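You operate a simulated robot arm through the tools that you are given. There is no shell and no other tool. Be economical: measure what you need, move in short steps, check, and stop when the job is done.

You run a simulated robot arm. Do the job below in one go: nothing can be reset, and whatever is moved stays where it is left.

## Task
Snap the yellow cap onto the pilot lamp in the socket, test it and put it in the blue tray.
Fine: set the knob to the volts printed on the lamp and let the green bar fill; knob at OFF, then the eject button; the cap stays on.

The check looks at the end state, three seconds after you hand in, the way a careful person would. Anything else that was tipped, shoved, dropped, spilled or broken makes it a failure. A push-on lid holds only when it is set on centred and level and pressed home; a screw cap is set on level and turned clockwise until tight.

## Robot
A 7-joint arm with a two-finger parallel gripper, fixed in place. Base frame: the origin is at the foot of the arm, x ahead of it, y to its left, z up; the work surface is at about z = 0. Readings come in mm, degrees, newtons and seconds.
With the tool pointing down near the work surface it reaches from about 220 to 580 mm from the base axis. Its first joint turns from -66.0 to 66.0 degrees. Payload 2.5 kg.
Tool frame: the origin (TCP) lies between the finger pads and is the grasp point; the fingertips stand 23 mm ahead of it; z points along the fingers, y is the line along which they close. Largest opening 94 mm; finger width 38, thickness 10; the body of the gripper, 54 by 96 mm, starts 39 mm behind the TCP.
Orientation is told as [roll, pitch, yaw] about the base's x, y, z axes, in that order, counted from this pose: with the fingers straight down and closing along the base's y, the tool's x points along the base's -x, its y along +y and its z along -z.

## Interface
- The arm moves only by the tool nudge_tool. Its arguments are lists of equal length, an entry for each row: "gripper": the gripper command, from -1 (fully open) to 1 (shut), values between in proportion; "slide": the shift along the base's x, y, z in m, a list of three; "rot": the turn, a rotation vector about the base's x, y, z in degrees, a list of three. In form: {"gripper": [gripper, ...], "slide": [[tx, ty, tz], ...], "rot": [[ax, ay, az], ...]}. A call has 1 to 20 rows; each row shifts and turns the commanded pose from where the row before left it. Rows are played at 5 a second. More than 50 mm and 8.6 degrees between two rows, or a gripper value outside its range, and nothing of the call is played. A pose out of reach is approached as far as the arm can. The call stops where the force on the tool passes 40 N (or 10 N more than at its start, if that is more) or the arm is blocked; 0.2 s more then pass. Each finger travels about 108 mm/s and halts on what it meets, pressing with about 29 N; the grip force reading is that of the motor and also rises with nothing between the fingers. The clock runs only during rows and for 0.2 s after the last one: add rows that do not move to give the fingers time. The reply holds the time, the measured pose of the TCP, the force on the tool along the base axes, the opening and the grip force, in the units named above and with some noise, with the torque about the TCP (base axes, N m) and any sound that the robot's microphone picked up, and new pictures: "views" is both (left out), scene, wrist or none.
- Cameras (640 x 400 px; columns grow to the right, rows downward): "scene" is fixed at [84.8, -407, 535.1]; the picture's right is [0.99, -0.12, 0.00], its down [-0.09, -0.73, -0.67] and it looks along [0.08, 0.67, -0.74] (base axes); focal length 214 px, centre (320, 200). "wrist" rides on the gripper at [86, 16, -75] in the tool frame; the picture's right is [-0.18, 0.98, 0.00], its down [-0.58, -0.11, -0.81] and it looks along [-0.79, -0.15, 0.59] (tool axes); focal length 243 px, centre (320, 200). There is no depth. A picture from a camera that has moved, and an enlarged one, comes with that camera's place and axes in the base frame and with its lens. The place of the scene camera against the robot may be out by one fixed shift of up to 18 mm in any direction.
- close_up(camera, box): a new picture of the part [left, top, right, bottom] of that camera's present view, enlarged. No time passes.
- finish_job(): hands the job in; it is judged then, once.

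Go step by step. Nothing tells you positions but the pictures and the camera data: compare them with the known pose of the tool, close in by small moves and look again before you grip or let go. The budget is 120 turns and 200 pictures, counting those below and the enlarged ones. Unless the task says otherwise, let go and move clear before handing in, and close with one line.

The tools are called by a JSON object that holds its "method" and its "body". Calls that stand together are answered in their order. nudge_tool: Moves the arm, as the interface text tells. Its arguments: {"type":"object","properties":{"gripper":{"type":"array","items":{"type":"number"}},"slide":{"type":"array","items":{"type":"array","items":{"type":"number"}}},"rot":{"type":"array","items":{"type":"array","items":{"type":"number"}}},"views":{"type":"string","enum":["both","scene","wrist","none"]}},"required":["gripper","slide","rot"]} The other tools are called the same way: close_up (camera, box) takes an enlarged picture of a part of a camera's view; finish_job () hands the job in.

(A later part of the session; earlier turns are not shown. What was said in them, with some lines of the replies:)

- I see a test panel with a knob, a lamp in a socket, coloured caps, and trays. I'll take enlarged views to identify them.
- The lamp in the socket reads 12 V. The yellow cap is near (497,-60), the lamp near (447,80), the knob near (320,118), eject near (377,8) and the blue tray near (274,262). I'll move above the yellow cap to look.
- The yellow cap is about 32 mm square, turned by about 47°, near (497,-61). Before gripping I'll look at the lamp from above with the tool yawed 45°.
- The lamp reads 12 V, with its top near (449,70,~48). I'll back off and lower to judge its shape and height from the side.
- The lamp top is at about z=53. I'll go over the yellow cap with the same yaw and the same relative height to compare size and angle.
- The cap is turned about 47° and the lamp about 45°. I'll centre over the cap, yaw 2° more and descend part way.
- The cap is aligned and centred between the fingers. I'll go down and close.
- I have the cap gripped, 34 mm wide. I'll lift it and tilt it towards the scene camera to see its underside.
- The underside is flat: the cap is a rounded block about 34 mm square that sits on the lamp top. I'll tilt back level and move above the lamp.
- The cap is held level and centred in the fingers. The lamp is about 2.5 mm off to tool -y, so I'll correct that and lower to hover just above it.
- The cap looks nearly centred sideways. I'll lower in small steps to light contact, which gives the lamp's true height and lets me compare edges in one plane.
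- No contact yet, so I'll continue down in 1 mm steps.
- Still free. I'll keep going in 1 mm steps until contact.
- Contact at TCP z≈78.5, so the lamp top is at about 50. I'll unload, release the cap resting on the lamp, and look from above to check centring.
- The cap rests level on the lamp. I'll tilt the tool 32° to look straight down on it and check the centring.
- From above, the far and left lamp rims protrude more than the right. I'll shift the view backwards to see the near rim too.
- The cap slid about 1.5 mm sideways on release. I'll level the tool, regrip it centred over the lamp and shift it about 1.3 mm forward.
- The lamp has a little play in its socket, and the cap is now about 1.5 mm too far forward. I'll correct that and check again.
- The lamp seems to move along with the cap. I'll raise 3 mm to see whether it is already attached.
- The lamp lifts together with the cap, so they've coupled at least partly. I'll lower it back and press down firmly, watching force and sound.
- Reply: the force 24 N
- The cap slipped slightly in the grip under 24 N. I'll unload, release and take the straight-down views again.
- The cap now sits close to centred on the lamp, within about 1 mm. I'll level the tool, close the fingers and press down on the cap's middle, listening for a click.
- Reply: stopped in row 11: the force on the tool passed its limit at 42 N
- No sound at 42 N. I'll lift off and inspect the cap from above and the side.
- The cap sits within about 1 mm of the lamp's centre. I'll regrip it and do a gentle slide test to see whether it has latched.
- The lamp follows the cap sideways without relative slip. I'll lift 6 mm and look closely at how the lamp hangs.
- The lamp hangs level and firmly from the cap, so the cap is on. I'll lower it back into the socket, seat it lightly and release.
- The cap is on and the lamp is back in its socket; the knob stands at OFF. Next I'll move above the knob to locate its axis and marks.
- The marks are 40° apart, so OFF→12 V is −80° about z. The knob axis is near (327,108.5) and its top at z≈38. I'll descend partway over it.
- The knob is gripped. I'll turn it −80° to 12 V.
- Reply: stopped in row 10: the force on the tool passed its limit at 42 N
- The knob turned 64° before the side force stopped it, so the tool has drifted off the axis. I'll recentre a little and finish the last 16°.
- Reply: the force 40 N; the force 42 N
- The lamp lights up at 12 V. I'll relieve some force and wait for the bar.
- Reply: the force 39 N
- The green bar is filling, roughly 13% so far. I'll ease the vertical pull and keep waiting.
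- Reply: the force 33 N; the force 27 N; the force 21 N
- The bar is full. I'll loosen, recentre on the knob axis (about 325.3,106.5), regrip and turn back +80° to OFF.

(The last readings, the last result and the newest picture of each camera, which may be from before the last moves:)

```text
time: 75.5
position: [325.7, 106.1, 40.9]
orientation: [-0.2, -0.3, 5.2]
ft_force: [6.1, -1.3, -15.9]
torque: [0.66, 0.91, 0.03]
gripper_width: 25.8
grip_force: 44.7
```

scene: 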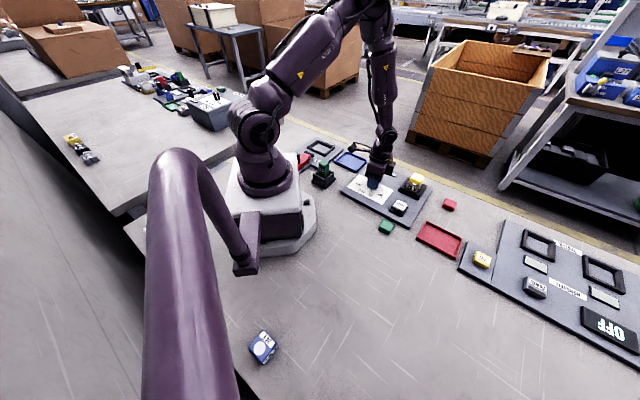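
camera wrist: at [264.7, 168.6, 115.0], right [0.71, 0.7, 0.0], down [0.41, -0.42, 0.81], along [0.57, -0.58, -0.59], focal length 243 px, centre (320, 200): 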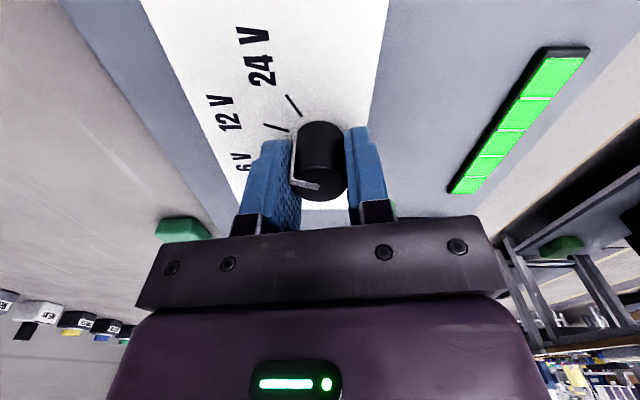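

{"method": "nudge_tool", "body": {"gripper": [1, 1, 1, 1, 1, 1, 1], "slide": [[0, 0, -0.0003], [0, 0, 0], [0, 0, 0], [0, 0, 0], [0, 0, 0], [0, 0, 0], [0, 0, 0]], "rot": [[0, 0, 8], [0, 0, 8], [0, 0, 8], [0, 0, 8], [0, 0, 8], [0, 0, 0], [0, 0, 0]], "views": "wrist"}}

{"method": "close_up", "body": {"camera": "scene", "box": [340, 150, 440, 225]}}

```text
time: 77.1
position: [324.6, 106.1, 40.1]
orientation: [-0.2, -0.3, 45.1]
ft_force: [-6.1, -1.8, 20.2]
torque: [0.29, 0.72, 0.0]
gripper_width: 25.6
grip_force: 45.1
camera wrist: at [252.0, 56.6, 114.9], right [-0.57, 0.82, 0.0], down [0.48, 0.34, 0.81], along [0.67, 0.46, -0.59], focal length 243 px, centre (320, 200)
```

wrist: 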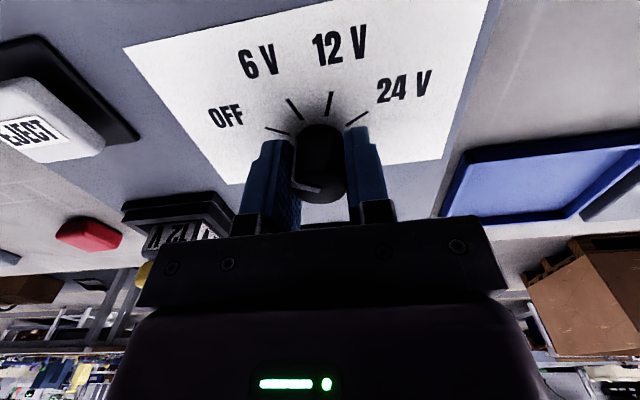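

```text
5.33 times, centred on (390, 188) of scene
camera zoom: at [84.8, -407.0, 535.1], right [0.99, -0.12, 0.0], down [-0.09, -0.73, -0.67], along [0.08, 0.67, -0.74], focal length 1144 px, centre (-53, 267)
```

zoom: 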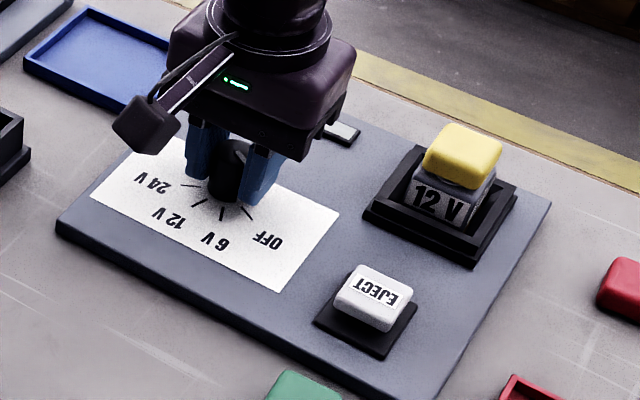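

The lamp is off and the knob is back. I'll release it, rise and check the pointer and the bar.

{"method": "nudge_tool", "body": {"gripper": [0.2, 0, -0.2, -0.3, -0.3, -0.3, -0.3], "slide": [[0, 0, 0], [0, 0, 0], [0, 0, 0], [0, 0, 0.03], [0, 0, 0.04], [0, 0, 0.03], [0, 0, 0]], "rot": [[0, 0, 0], [0, 0, 0], [0, 0, 0], [0, 0, 0], [0, 0, 0], [0, 0, 0], [0, 0, 0]], "views": "none"}}

{"method": "close_up", "body": {"camera": "wrist", "box": [230, 0, 410, 130]}}

{"method": "close_up", "body": {"camera": "scene", "box": [340, 150, 440, 225]}}

```text
time: 78.7
position: [324.1, 106.0, 141.6]
orientation: [-0.2, -0.2, 45.2]
ft_force: [-0.4, 0.3, -0.2]
torque: [0.0, 0.03, -0.01]
gripper_width: 61.0
grip_force: 0.1
```

```text
3.08 times, centred on (320, 65) of wrist
camera zoom: at [250.8, 56.1, 216.2], right [-0.57, 0.82, 0.0], down [0.48, 0.33, 0.81], along [0.67, 0.46, -0.59], focal length 746 px, centre (320, 615)
```

zoom: 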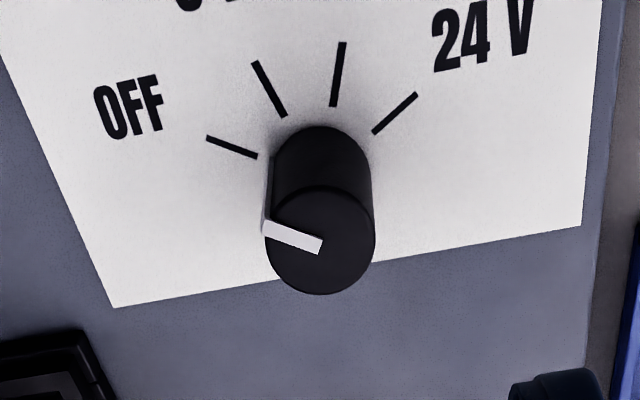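

```text
5.33 times, centred on (390, 188) of scene
camera zoom: at [84.8, -407.0, 535.1], right [0.99, -0.12, 0.0], down [-0.09, -0.73, -0.67], along [0.08, 0.67, -0.74], focal length 1144 px, centre (-53, 267)
```

zoom: 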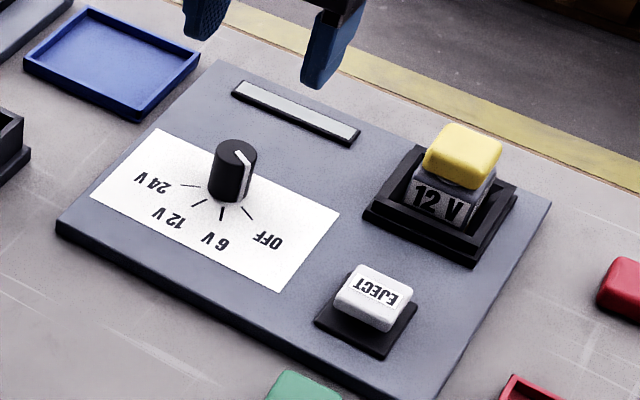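

The knob is exactly at OFF. Next is the eject button near (372,3); I'll move above it with fingers closed.

{"method": "nudge_tool", "body": {"gripper": [0, 0.5, 1, 1], "slide": [[0.016, -0.0343, 0], [0.016, -0.0343, -0.01], [0.016, -0.0343, -0.02], [0, 0, 0]], "rot": [[0, 0, 0], [0, 0, 0], [0, 0, 0], [0, 0, 0]], "views": "wrist"}}

```text
time: 79.7
position: [374.9, 2.7, 111.1]
orientation: [-0.4, -0.5, 45.2]
ft_force: [0.3, 1.0, -0.2]
torque: [0.02, 0.01, 0.0]
gripper_width: 0.0
grip_force: 28.5
camera wrist: at [301.4, -46.5, 185.3], right [-0.57, 0.82, 0.0], down [0.48, 0.34, 0.81], along [0.67, 0.46, -0.59], focal length 243 px, centre (320, 200)
```

wrist: 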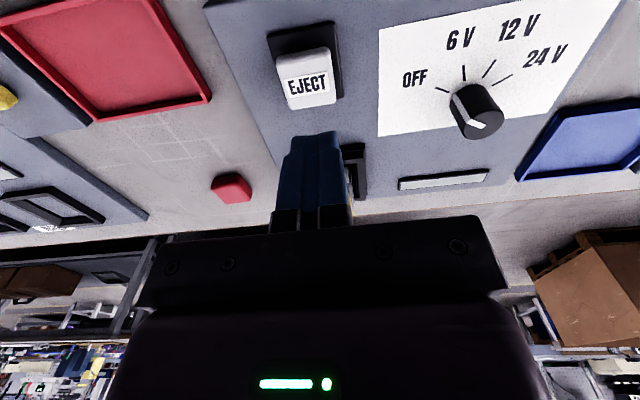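

{"method": "nudge_tool", "body": {"gripper": [1, 1, 1, 1], "slide": [[0.0046, -0.0088, -0.02], [0, 0, -0.02], [0, 0, -0.015], [0, 0, 0]], "rot": [[0, 0, 0], [0, 0, 0], [0, 0, 0], [0, 0, 0]], "views": "none"}}

{"method": "close_up", "body": {"camera": "scene", "box": [370, 165, 440, 220]}}

```text
time: 80.7
position: [378.1, -7.3, 56.7]
orientation: [-0.2, -0.2, 45.1]
ft_force: [-1.8, -1.1, 3.5]
torque: [-0.09, 0.06, 0.03]
gripper_width: 0.0
grip_force: 28.9
```

```text
7.27 times, centred on (405, 192) of scene
camera zoom: at [84.8, -407.0, 535.1], right [0.99, -0.12, 0.0], down [-0.09, -0.73, -0.67], along [0.08, 0.67, -0.74], focal length 1560 px, centre (-298, 254)
```

zoom: 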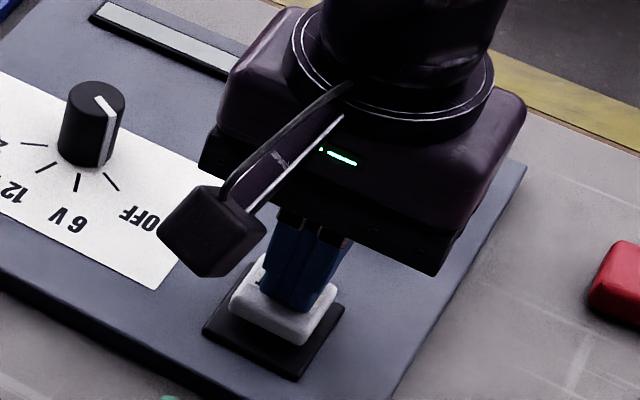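

The fingertips are already touching the button top, with 3.5 N. I'll press it down.

{"method": "nudge_tool", "body": {"gripper": [1, 1, 1, 1, 1, 1, 1, 1], "slide": [[0, 0, -0.0015], [0, 0, -0.0015], [0, 0, -0.0015], [0, 0, -0.0015], [0, 0, -0.0015], [0, 0, -0.0015], [0, 0, 0], [0, 0, 0]], "rot": [[0, 0, 0], [0, 0, 0], [0, 0, 0], [0, 0, 0], [0, 0, 0], [0, 0, 0], [0, 0, 0], [0, 0, 0]], "views": "none"}}

{"method": "nudge_tool", "body": {"gripper": [1, 1, 1, 1], "slide": [[0, 0, 0.015], [0, 0, 0.04], [0, 0, 0.04], [0, 0, 0]], "rot": [[0, 0, 0], [0, 0, 0], [0, 0, 0], [0, 0, 0]], "views": "none"}}

{"method": "close_up", "body": {"camera": "scene", "box": [370, 150, 460, 220]}}

```text
time: 82.1
position: [377.5, -5.7, 49.8]
orientation: [-0.2, -0.1, 45.2]
ft_force: [-8.2, 0.5, 24.5]
torque: [-0.05, 0.3, -0.05]
gripper_width: 0.1
grip_force: 29.3
stopped in row 6: the force on the tool passed its limit at 44 N (the readings are from after the stop); the commanded pose is now the measured one
```

```text
time: 83.1
position: [376.0, -6.4, 143.8]
orientation: [-0.1, -0.2, 45.1]
ft_force: [-0.8, 0.2, 0.4]
torque: [0.02, 0.01, -0.03]
gripper_width: 0.1
grip_force: 28.8
```

```text
5.71 times, centred on (415, 185) of scene
camera zoom: at [84.8, -407.0, 535.1], right [0.99, -0.12, 0.0], down [-0.09, -0.73, -0.67], along [0.08, 0.67, -0.74], focal length 1226 px, centre (-223, 286)
```

zoom: 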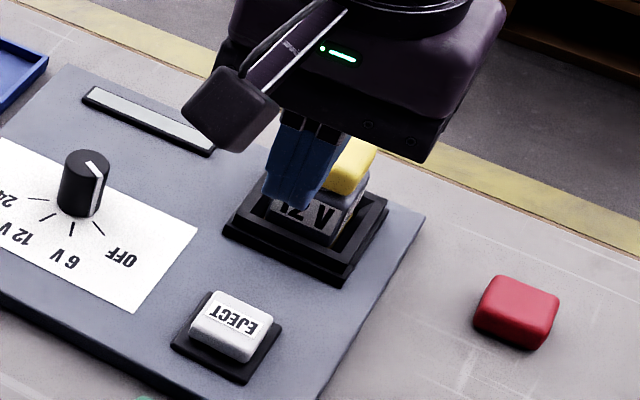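

The button went down and came back. I'll go above the lamp with the gripper open and see whether it was ejected.

{"method": "nudge_tool", "body": {"gripper": [0.3, -0.3, -0.3, -0.3], "slide": [[0.015, 0.02, 0.005], [0.015, 0.02, 0], [0, 0, 0], [0, 0, 0]], "rot": [[0, 0, 0], [0, 0, 0], [0, 0, 0], [0, 0, 0]], "views": "wrist"}}

{"method": "close_up", "body": {"camera": "scene", "box": [405, 168, 430, 193]}}

{"method": "close_up", "body": {"camera": "wrist", "box": [265, 50, 385, 160]}}

```text
time: 84.1
position: [408.5, 33.9, 148.6]
orientation: [-0.2, -0.2, 45.1]
ft_force: [-0.2, 0.1, -0.1]
torque: [0.01, 0.0, 0.01]
gripper_width: 61.0
grip_force: 0.1
camera wrist: at [334.7, -15.2, 222.3], right [-0.57, 0.82, 0.0], down [0.48, 0.34, 0.81], along [0.67, 0.46, -0.59], focal length 243 px, centre (320, 200)
```

wrist: 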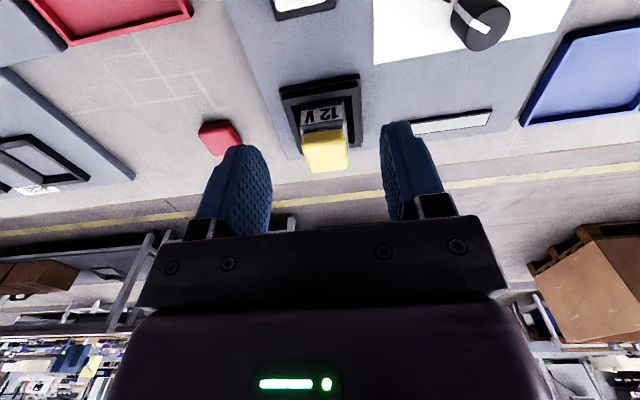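

```text
16.00 times, centred on (418, 180) of scene
camera zoom: at [84.8, -407.0, 535.1], right [0.99, -0.12, 0.0], down [-0.09, -0.73, -0.67], along [0.08, 0.67, -0.74], focal length 3432 px, centre (-1240, 512)
```

zoom: 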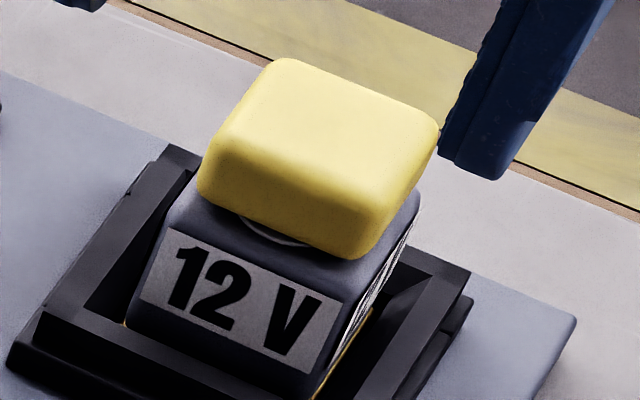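

```text
3.64 times, centred on (325, 105) of wrist
camera zoom: at [334.7, -15.2, 222.3], right [-0.57, 0.82, 0.0], down [0.48, 0.34, 0.81], along [0.67, 0.46, -0.59], focal length 882 px, centre (302, 546)
```

zoom: 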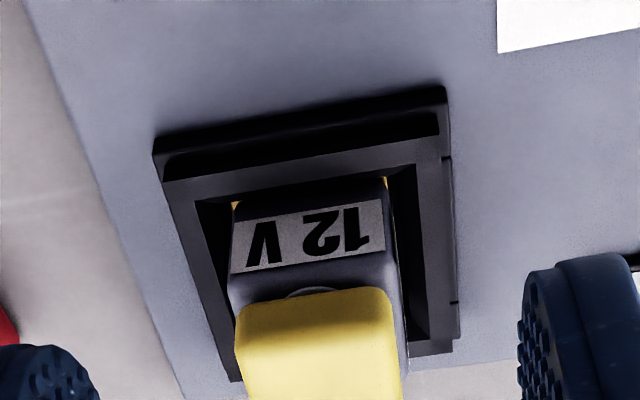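

The lamp has popped up about 6 mm with its cap on. I'll grip it by the body just below the cap: first over it, then down.

{"method": "nudge_tool", "body": {"gripper": [-0.3, -0.3, -0.3, -0.3, -0.3], "slide": [[0.0214, 0.0176, 0], [0.0214, 0.0176, 0], [0, 0, -0.03], [0, 0, -0.02], [0, 0, 0]], "rot": [[0, 0, 0], [0, 0, 0], [0, 0, 0], [0, 0, 0], [0, 0, 0]], "views": "wrist"}}

{"method": "close_up", "body": {"camera": "scene", "box": [400, 158, 435, 193]}}

```text
time: 85.3
position: [450.8, 69.1, 98.9]
orientation: [-0.3, -0.1, 45.1]
ft_force: [-0.3, 0.1, 0.6]
torque: [0.02, 0.04, 0.0]
gripper_width: 61.4
grip_force: 0.1
camera wrist: at [376.7, 19.3, 172.9], right [-0.57, 0.82, 0.0], down [0.48, 0.34, 0.81], along [0.67, 0.46, -0.59], focal length 243 px, centre (320, 200)
```

wrist: 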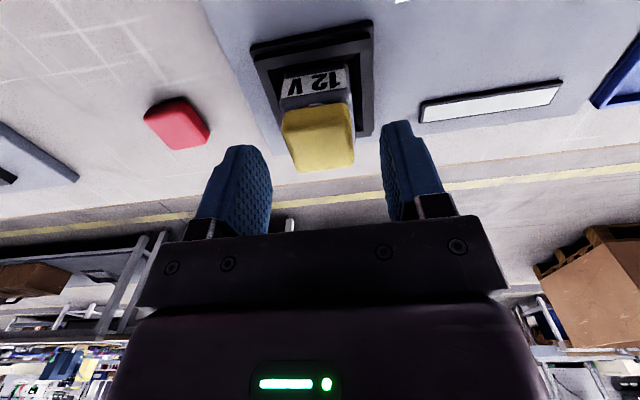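

```text
11.43 times, centred on (418, 176) of scene
camera zoom: at [84.8, -407.0, 535.1], right [0.99, -0.12, 0.0], down [-0.09, -0.73, -0.67], along [0.08, 0.67, -0.74], focal length 2451 px, centre (-794, 480)
```

zoom: 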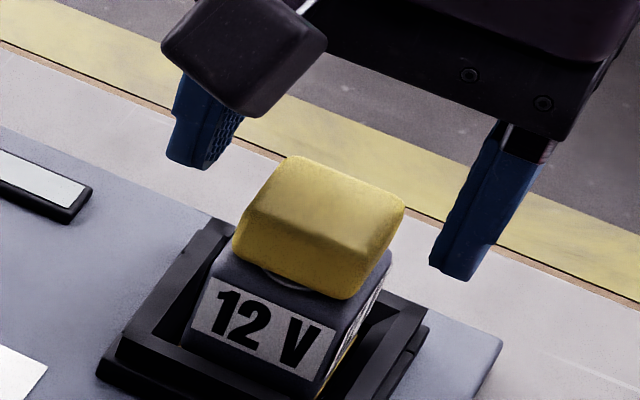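

{"method": "nudge_tool", "body": {"gripper": [-0.3, -0.3, -0.3, -0.3, -0.1, 0.1, 0.3, 1, 1], "slide": [[0, 0, -0.012], [0, 0, -0.01], [0, 0, -0.006], [0, 0, -0.005], [0, 0, 0], [0, 0, 0], [0, 0, 0], [0, 0, 0], [0, 0, 0]], "rot": [[0, 0, 0], [0, 0, 0], [0, 0, 0], [0, 0, 0], [0, 0, 0], [0, 0, 0], [0, 0, 0], [0, 0, 0], [0, 0, 0]], "views": "wrist"}}

{"method": "close_up", "body": {"camera": "scene", "box": [400, 158, 435, 193]}}

```text
time: 87.3
position: [451.0, 68.4, 64.3]
orientation: [-0.2, -0.1, 45.1]
ft_force: [-0.3, -0.6, -0.2]
torque: [0.02, -0.03, 0.01]
gripper_width: 39.1
grip_force: 29.0
camera wrist: at [378.5, 19.7, 139.3], right [-0.57, 0.82, 0.0], down [0.48, 0.34, 0.81], along [0.67, 0.46, -0.59], focal length 243 px, centre (320, 200)
```

wrist: 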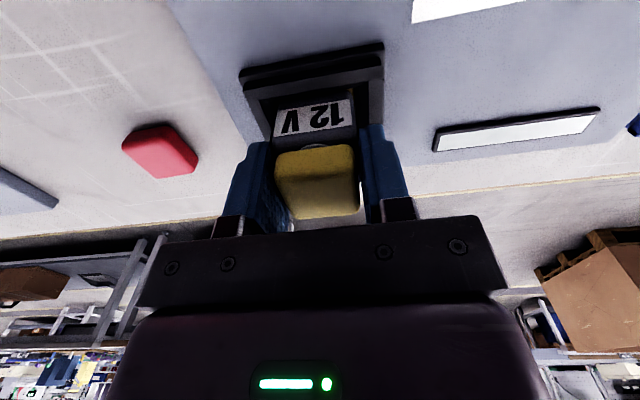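

```text
11.43 times, centred on (418, 176) of scene
camera zoom: at [84.8, -407.0, 535.1], right [0.99, -0.12, 0.0], down [-0.09, -0.73, -0.67], along [0.08, 0.67, -0.74], focal length 2451 px, centre (-794, 480)
```

zoom: 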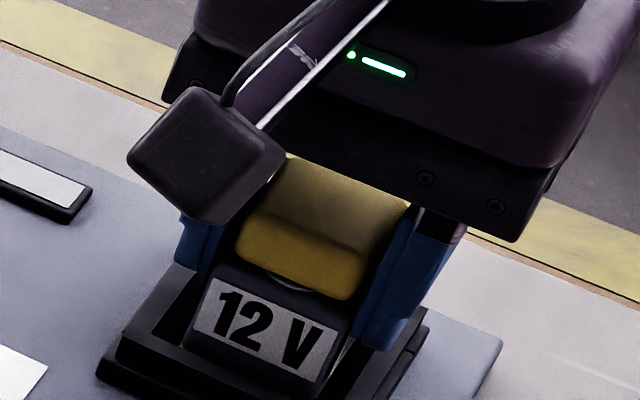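

I've gripped the lamp body at 39 mm. Now I'll lift straight up out of the socket.

{"method": "nudge_tool", "body": {"gripper": [1, 1, 1, 1, 1, 1], "slide": [[0, 0, 0.01], [0, 0, 0.02], [0, 0, 0.03], [0, 0, 0.03], [0, 0, 0.02], [0, 0, 0]], "rot": [[0, 0, 0], [0, 0, 0], [0, 0, 0], [0, 0, 0], [0, 0, 0], [0, 0, 0]], "views": "scene"}}

{"method": "close_up", "body": {"camera": "scene", "box": [395, 130, 445, 180]}}

```text
time: 88.7
position: [451.8, 69.0, 175.8]
orientation: [-0.3, -0.1, 45.1]
ft_force: [-0.4, -0.2, -0.3]
torque: [-0.01, -0.02, -0.01]
gripper_width: 39.1
grip_force: 29.0
```

scene: 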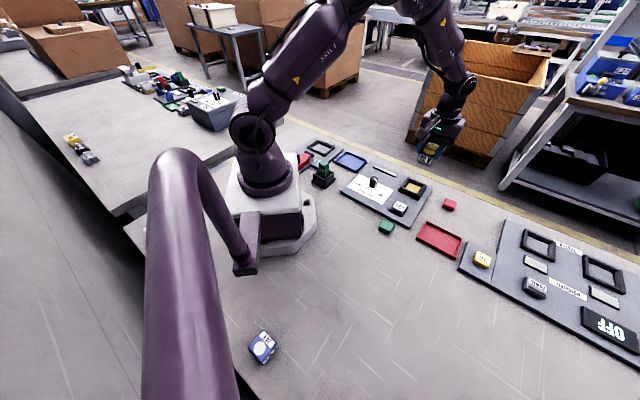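

```text
8.00 times, centred on (420, 155) of scene
camera zoom: at [84.8, -407.0, 535.1], right [0.99, -0.12, 0.0], down [-0.09, -0.73, -0.67], along [0.08, 0.67, -0.74], focal length 1716 px, centre (-480, 560)
```

zoom: 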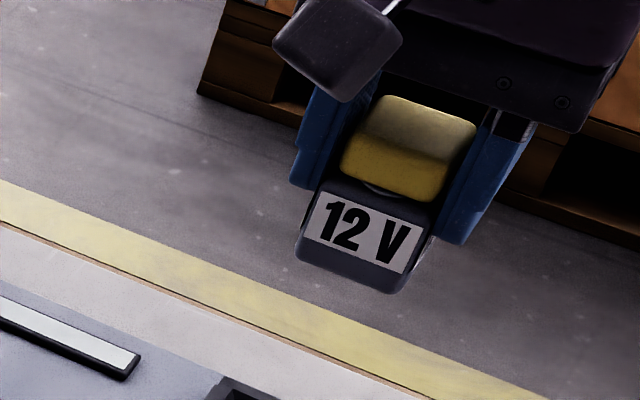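

The lamp came out cleanly with its cap on. I'll carry it above the blue tray and look.

{"method": "nudge_tool", "body": {"gripper": [1, 1, 1, 1, 1, 1, 1], "slide": [[-0.0297, 0.0322, 0], [-0.0297, 0.0322, 0], [-0.0297, 0.0322, 0], [-0.0297, 0.0322, 0], [-0.0297, 0.0322, 0], [-0.0297, 0.0322, -0.01], [0, 0, 0]], "rot": [[0, 0, 0], [0, 0, 0], [0, 0, 0], [0, 0, 0], [0, 0, 0], [0, 0, 0], [0, 0, 0]], "views": "both"}}

{"method": "close_up", "body": {"camera": "wrist", "box": [200, 0, 460, 160]}}

```text
time: 90.3
position: [274.4, 263.4, 167.4]
orientation: [-0.2, -0.2, 45.1]
ft_force: [-1.0, 0.5, -1.0]
torque: [-0.04, 0.01, -0.02]
gripper_width: 39.1
grip_force: 28.8
camera wrist: at [200.9, 213.8, 241.4], right [-0.57, 0.82, 0.0], down [0.48, 0.34, 0.81], along [0.67, 0.46, -0.59], focal length 243 px, centre (320, 200)
```

scene: 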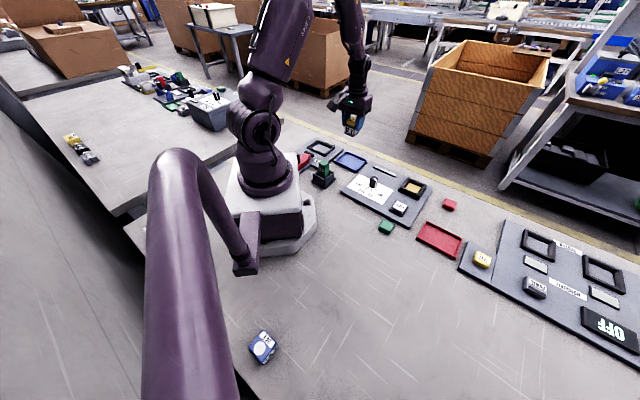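
wrist: 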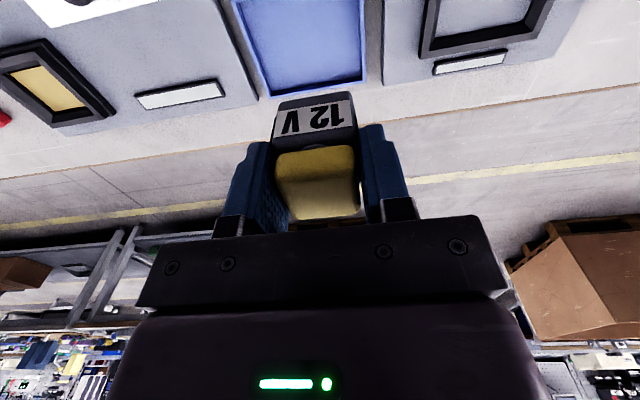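

```text
2.46 times, centred on (330, 80) of wrist
camera zoom: at [200.9, 213.8, 241.4], right [-0.57, 0.82, 0.0], down [0.48, 0.34, 0.81], along [0.67, 0.46, -0.59], focal length 597 px, centre (295, 495)
```

zoom: 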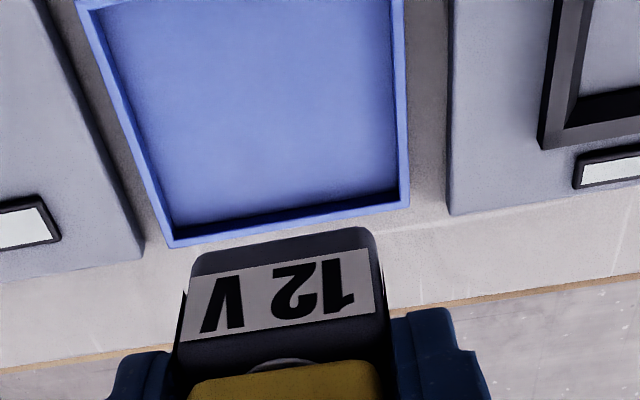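

The tray is about 100×83 mm, centred near (285,256). I'll move there and lower close to its floor.

{"method": "nudge_tool", "body": {"gripper": [1, 1, 1, 1, 1, 1], "slide": [[0.0106, -0.0074, -0.02], [0, 0, -0.03], [0, 0, -0.03], [0, 0, -0.02], [0, 0, -0.01], [0, 0, 0]], "rot": [[0, 0, 0], [0, 0, 0], [0, 0, 0], [0, 0, 0], [0, 0, 0], [0, 0, 0]], "views": "wrist"}}

{"method": "close_up", "body": {"camera": "scene", "box": [320, 130, 390, 185]}}

```text
time: 91.7
position: [283.0, 256.1, 54.5]
orientation: [-0.1, -0.1, 45.1]
ft_force: [-0.1, -0.7, -0.5]
torque: [0.0, -0.02, 0.0]
gripper_width: 39.0
grip_force: 28.8
camera wrist: at [210.1, 206.6, 129.6], right [-0.57, 0.82, 0.0], down [0.48, 0.34, 0.81], along [0.67, 0.46, -0.59], focal length 243 px, centre (320, 200)
```

wrist: 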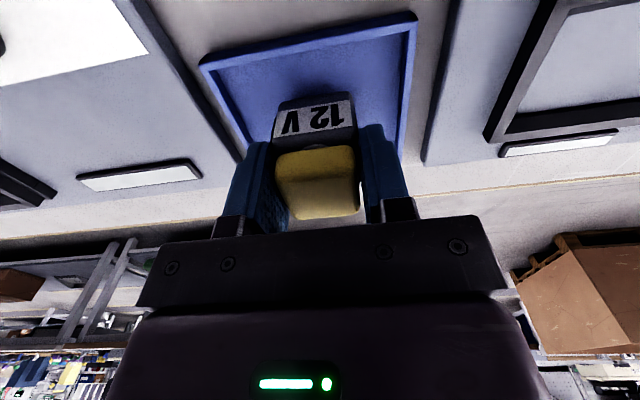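

```text
7.27 times, centred on (355, 158) of scene
camera zoom: at [84.8, -407.0, 535.1], right [0.99, -0.12, 0.0], down [-0.09, -0.73, -0.67], along [0.08, 0.67, -0.74], focal length 1560 px, centre (66, 509)
```

zoom: 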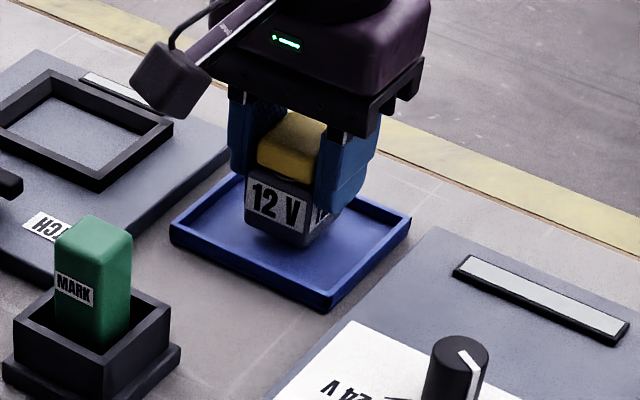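

The lamp hangs over the tray middle. I'll lower slowly until it touches.

{"method": "nudge_tool", "body": {"gripper": [1, 1, 1, 1, 1, 1, 1, 1], "slide": [[0, 0, -0.003], [0, 0, -0.003], [0, 0, -0.002], [0, 0, -0.002], [0, 0, -0.001], [0, 0, -0.001], [0, 0, -0.001], [0, 0, 0]], "rot": [[0, 0, 0], [0, 0, 0], [0, 0, 0], [0, 0, 0], [0, 0, 0], [0, 0, 0], [0, 0, 0], [0, 0, 0]], "views": "none"}}

{"method": "close_up", "body": {"camera": "scene", "box": [330, 140, 375, 175]}}

```text
time: 93.0
position: [282.4, 257.7, 44.7]
orientation: [-0.1, -0.4, 45.2]
ft_force: [-2.0, -1.3, 8.5]
torque: [-0.08, 0.01, -0.01]
gripper_width: 38.8
grip_force: 28.8
stopped in row 6: the force on the tool passed its limit at 42 N (the readings are from after the stop); the commanded pose is now the measured one
```

```text
11.43 times, centred on (352, 158) of scene
camera zoom: at [84.8, -407.0, 535.0], right [0.99, -0.12, 0.0], down [-0.09, -0.73, -0.67], along [0.08, 0.67, -0.74], focal length 2451 px, centre (-51, 686)
```

zoom: 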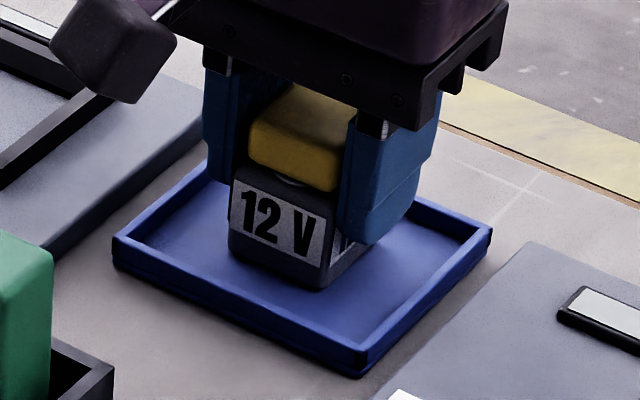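

The lamp stands on the tray floor. I'll open gently and rise straight up.

{"method": "nudge_tool", "body": {"gripper": [0.15, 0.05, -0.1, -0.2, -0.3, -0.3, -0.3, -0.3, -0.3, -0.3], "slide": [[0, 0, 0], [0, 0, 0], [0, 0, 0], [0, 0, 0], [0, 0, 0], [0, 0, 0.01], [0, 0, 0.03], [0, 0, 0.04], [0, 0, 0.04], [0, 0, 0]], "rot": [[0, 0, 0], [0, 0, 0], [0, 0, 0], [0, 0, 0], [0, 0, 0], [0, 0, 0], [0, 0, 0], [0, 0, 0], [0, 0, 0], [0, 0, 0]], "views": "scene"}}

{"method": "close_up", "body": {"camera": "scene", "box": [330, 140, 375, 175]}}

{"method": "close_up", "body": {"camera": "scene", "box": [290, 130, 470, 260]}}

```text
time: 95.2
position: [283.1, 254.7, 166.8]
orientation: [-0.2, -0.4, 45.3]
ft_force: [-0.3, 0.1, 0.3]
torque: [0.0, 0.02, 0.01]
gripper_width: 61.2
grip_force: 0.1
```

scene: 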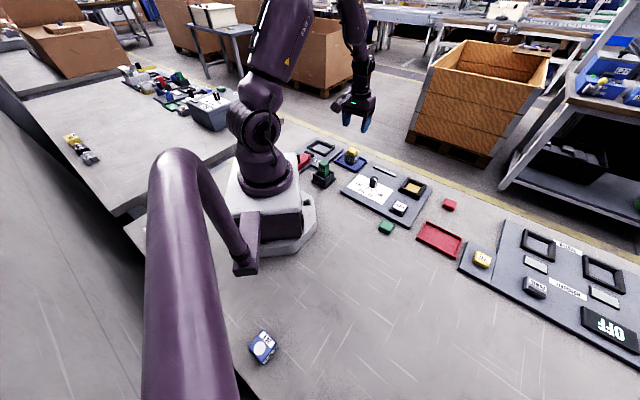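

```text
11.43 times, centred on (352, 158) of scene
camera zoom: at [84.8, -407.0, 535.1], right [0.99, -0.12, 0.0], down [-0.09, -0.73, -0.67], along [0.08, 0.67, -0.74], focal length 2451 px, centre (-51, 686)
```

zoom: 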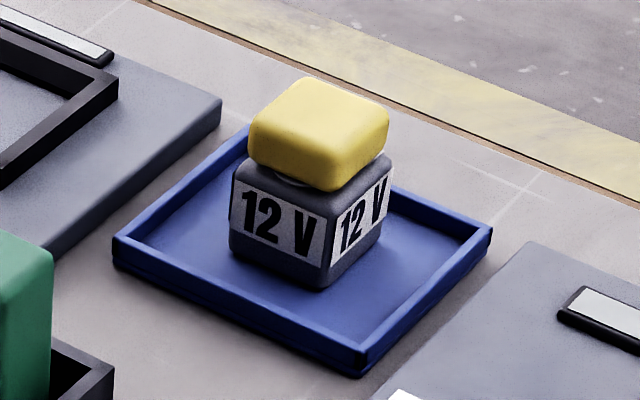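

```text
3.08 times, centred on (380, 195) of scene
camera zoom: at [84.8, -407.0, 535.1], right [0.99, -0.12, 0.0], down [-0.09, -0.73, -0.67], along [0.08, 0.67, -0.74], focal length 660 px, centre (135, 215)
```

zoom: 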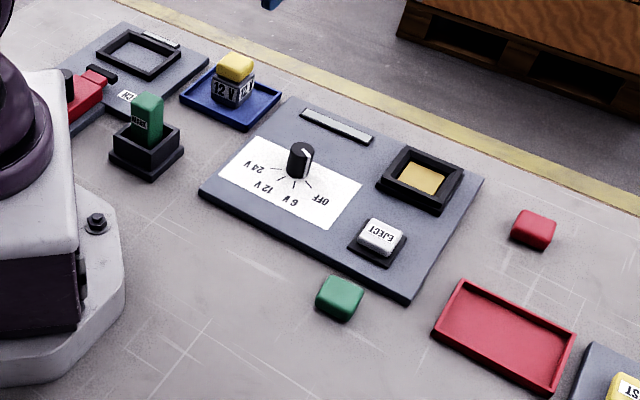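

The capped lamp stands in the tray. I'll look closely at how the cap sits before deciding it is home.

{"method": "close_up", "body": {"camera": "scene", "box": [343, 144, 363, 164]}}

{"method": "nudge_tool", "body": {"gripper": [-1, -1, -1, -1], "slide": [[-0.025, -0.025, -0.03], [-0.02, -0.02, -0.03], [0, 0, -0.02], [0, 0, 0]], "rot": [[0, 0, 0], [0, 0, 0], [0, 0, 0], [0, 0, 0]], "views": "wrist"}}

{"method": "close_up", "body": {"camera": "wrist", "box": [270, 110, 380, 210]}}

```text
16.00 times, centred on (353, 154) of scene
camera zoom: at [84.8, -407.0, 535.1], right [0.99, -0.12, 0.0], down [-0.09, -0.73, -0.67], along [0.08, 0.67, -0.74], focal length 3432 px, centre (-208, 936)
```

zoom: 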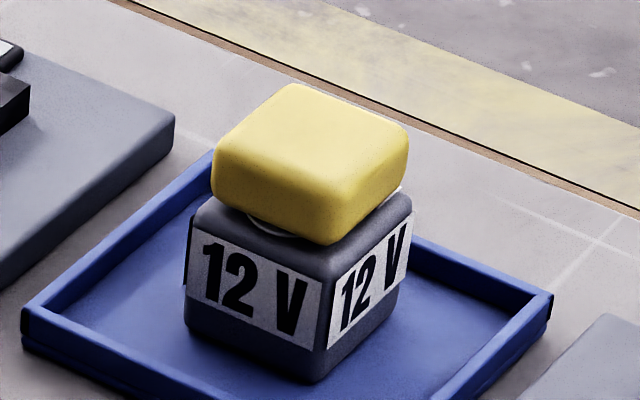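

```text
time: 96.2
position: [238.2, 208.9, 86.9]
orientation: [-0.1, -0.4, 45.1]
ft_force: [-0.2, 0.2, 0.0]
torque: [-0.02, -0.01, 0.02]
gripper_width: 94.0
grip_force: 0.1
camera wrist: at [164.5, 160.3, 160.0], right [-0.57, 0.82, 0.0], down [0.48, 0.33, 0.81], along [0.67, 0.46, -0.59], focal length 243 px, centre (320, 200)
```

wrist: 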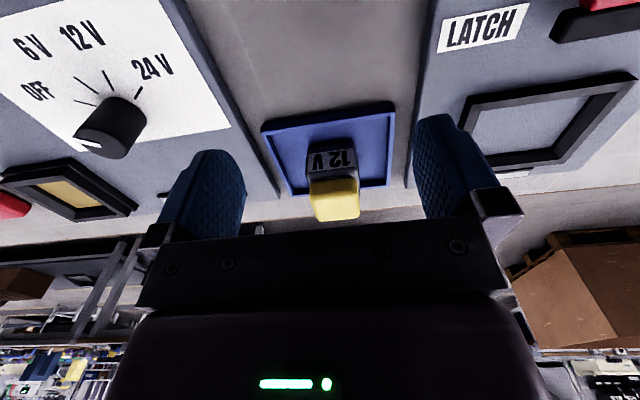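

```text
4.00 times, centred on (325, 160) of wrist
camera zoom: at [164.5, 160.3, 160.0], right [-0.57, 0.82, 0.0], down [0.48, 0.33, 0.81], along [0.67, 0.46, -0.59], focal length 970 px, centre (300, 360)
```

zoom: 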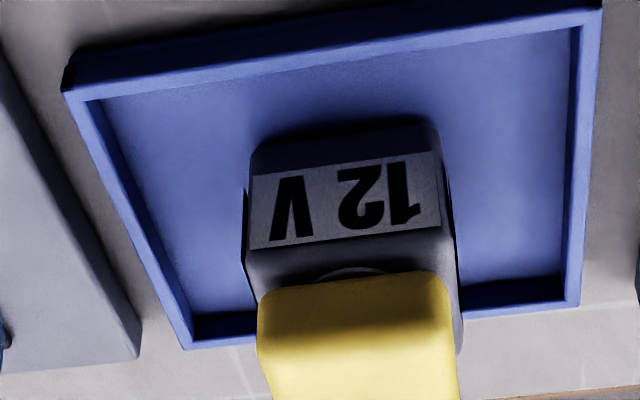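

The measured gaps are even: lamp 39 mm, cap 34 mm, about 2.4 mm on the sides I could measure. The cap is centred, level and latched. I'll rise clear and hand in.

{"method": "nudge_tool", "body": {"gripper": [-1, -1, -1, -1], "slide": [[0, 0, 0.04], [0, 0, 0.045], [0, 0, 0.045], [0, 0, 0]], "rot": [[0, 0, 0], [0, 0, 0], [0, 0, 0], [0, 0, 0]], "views": "scene"}}

```text
time: 97.2
position: [239.2, 208.6, 216.3]
orientation: [-0.1, -0.3, 45.2]
ft_force: [0.6, -0.2, 0.0]
torque: [0.0, 0.0, 0.01]
gripper_width: 93.9
grip_force: 0.2
```

scene: 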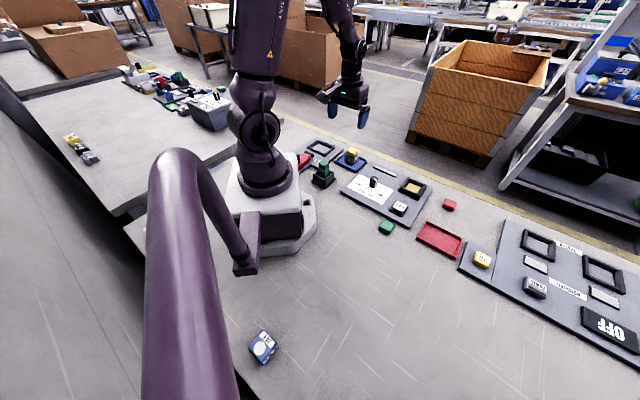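

The capped lamp stands in the blue tray, the knob is at OFF, and the arm is clear, so I'm handing in.

{"method": "finish_job", "body": {}}

```text
The job is handed in.
```

The 12 V lamp has its yellow cap on, was tested at 12 V until the green bar filled, then ejected with the knob at OFF, and now stands in the blue tray. No click was heard when I pressed the cap on, but the lamp lifted with it and the cap stayed on through the eject and the move.
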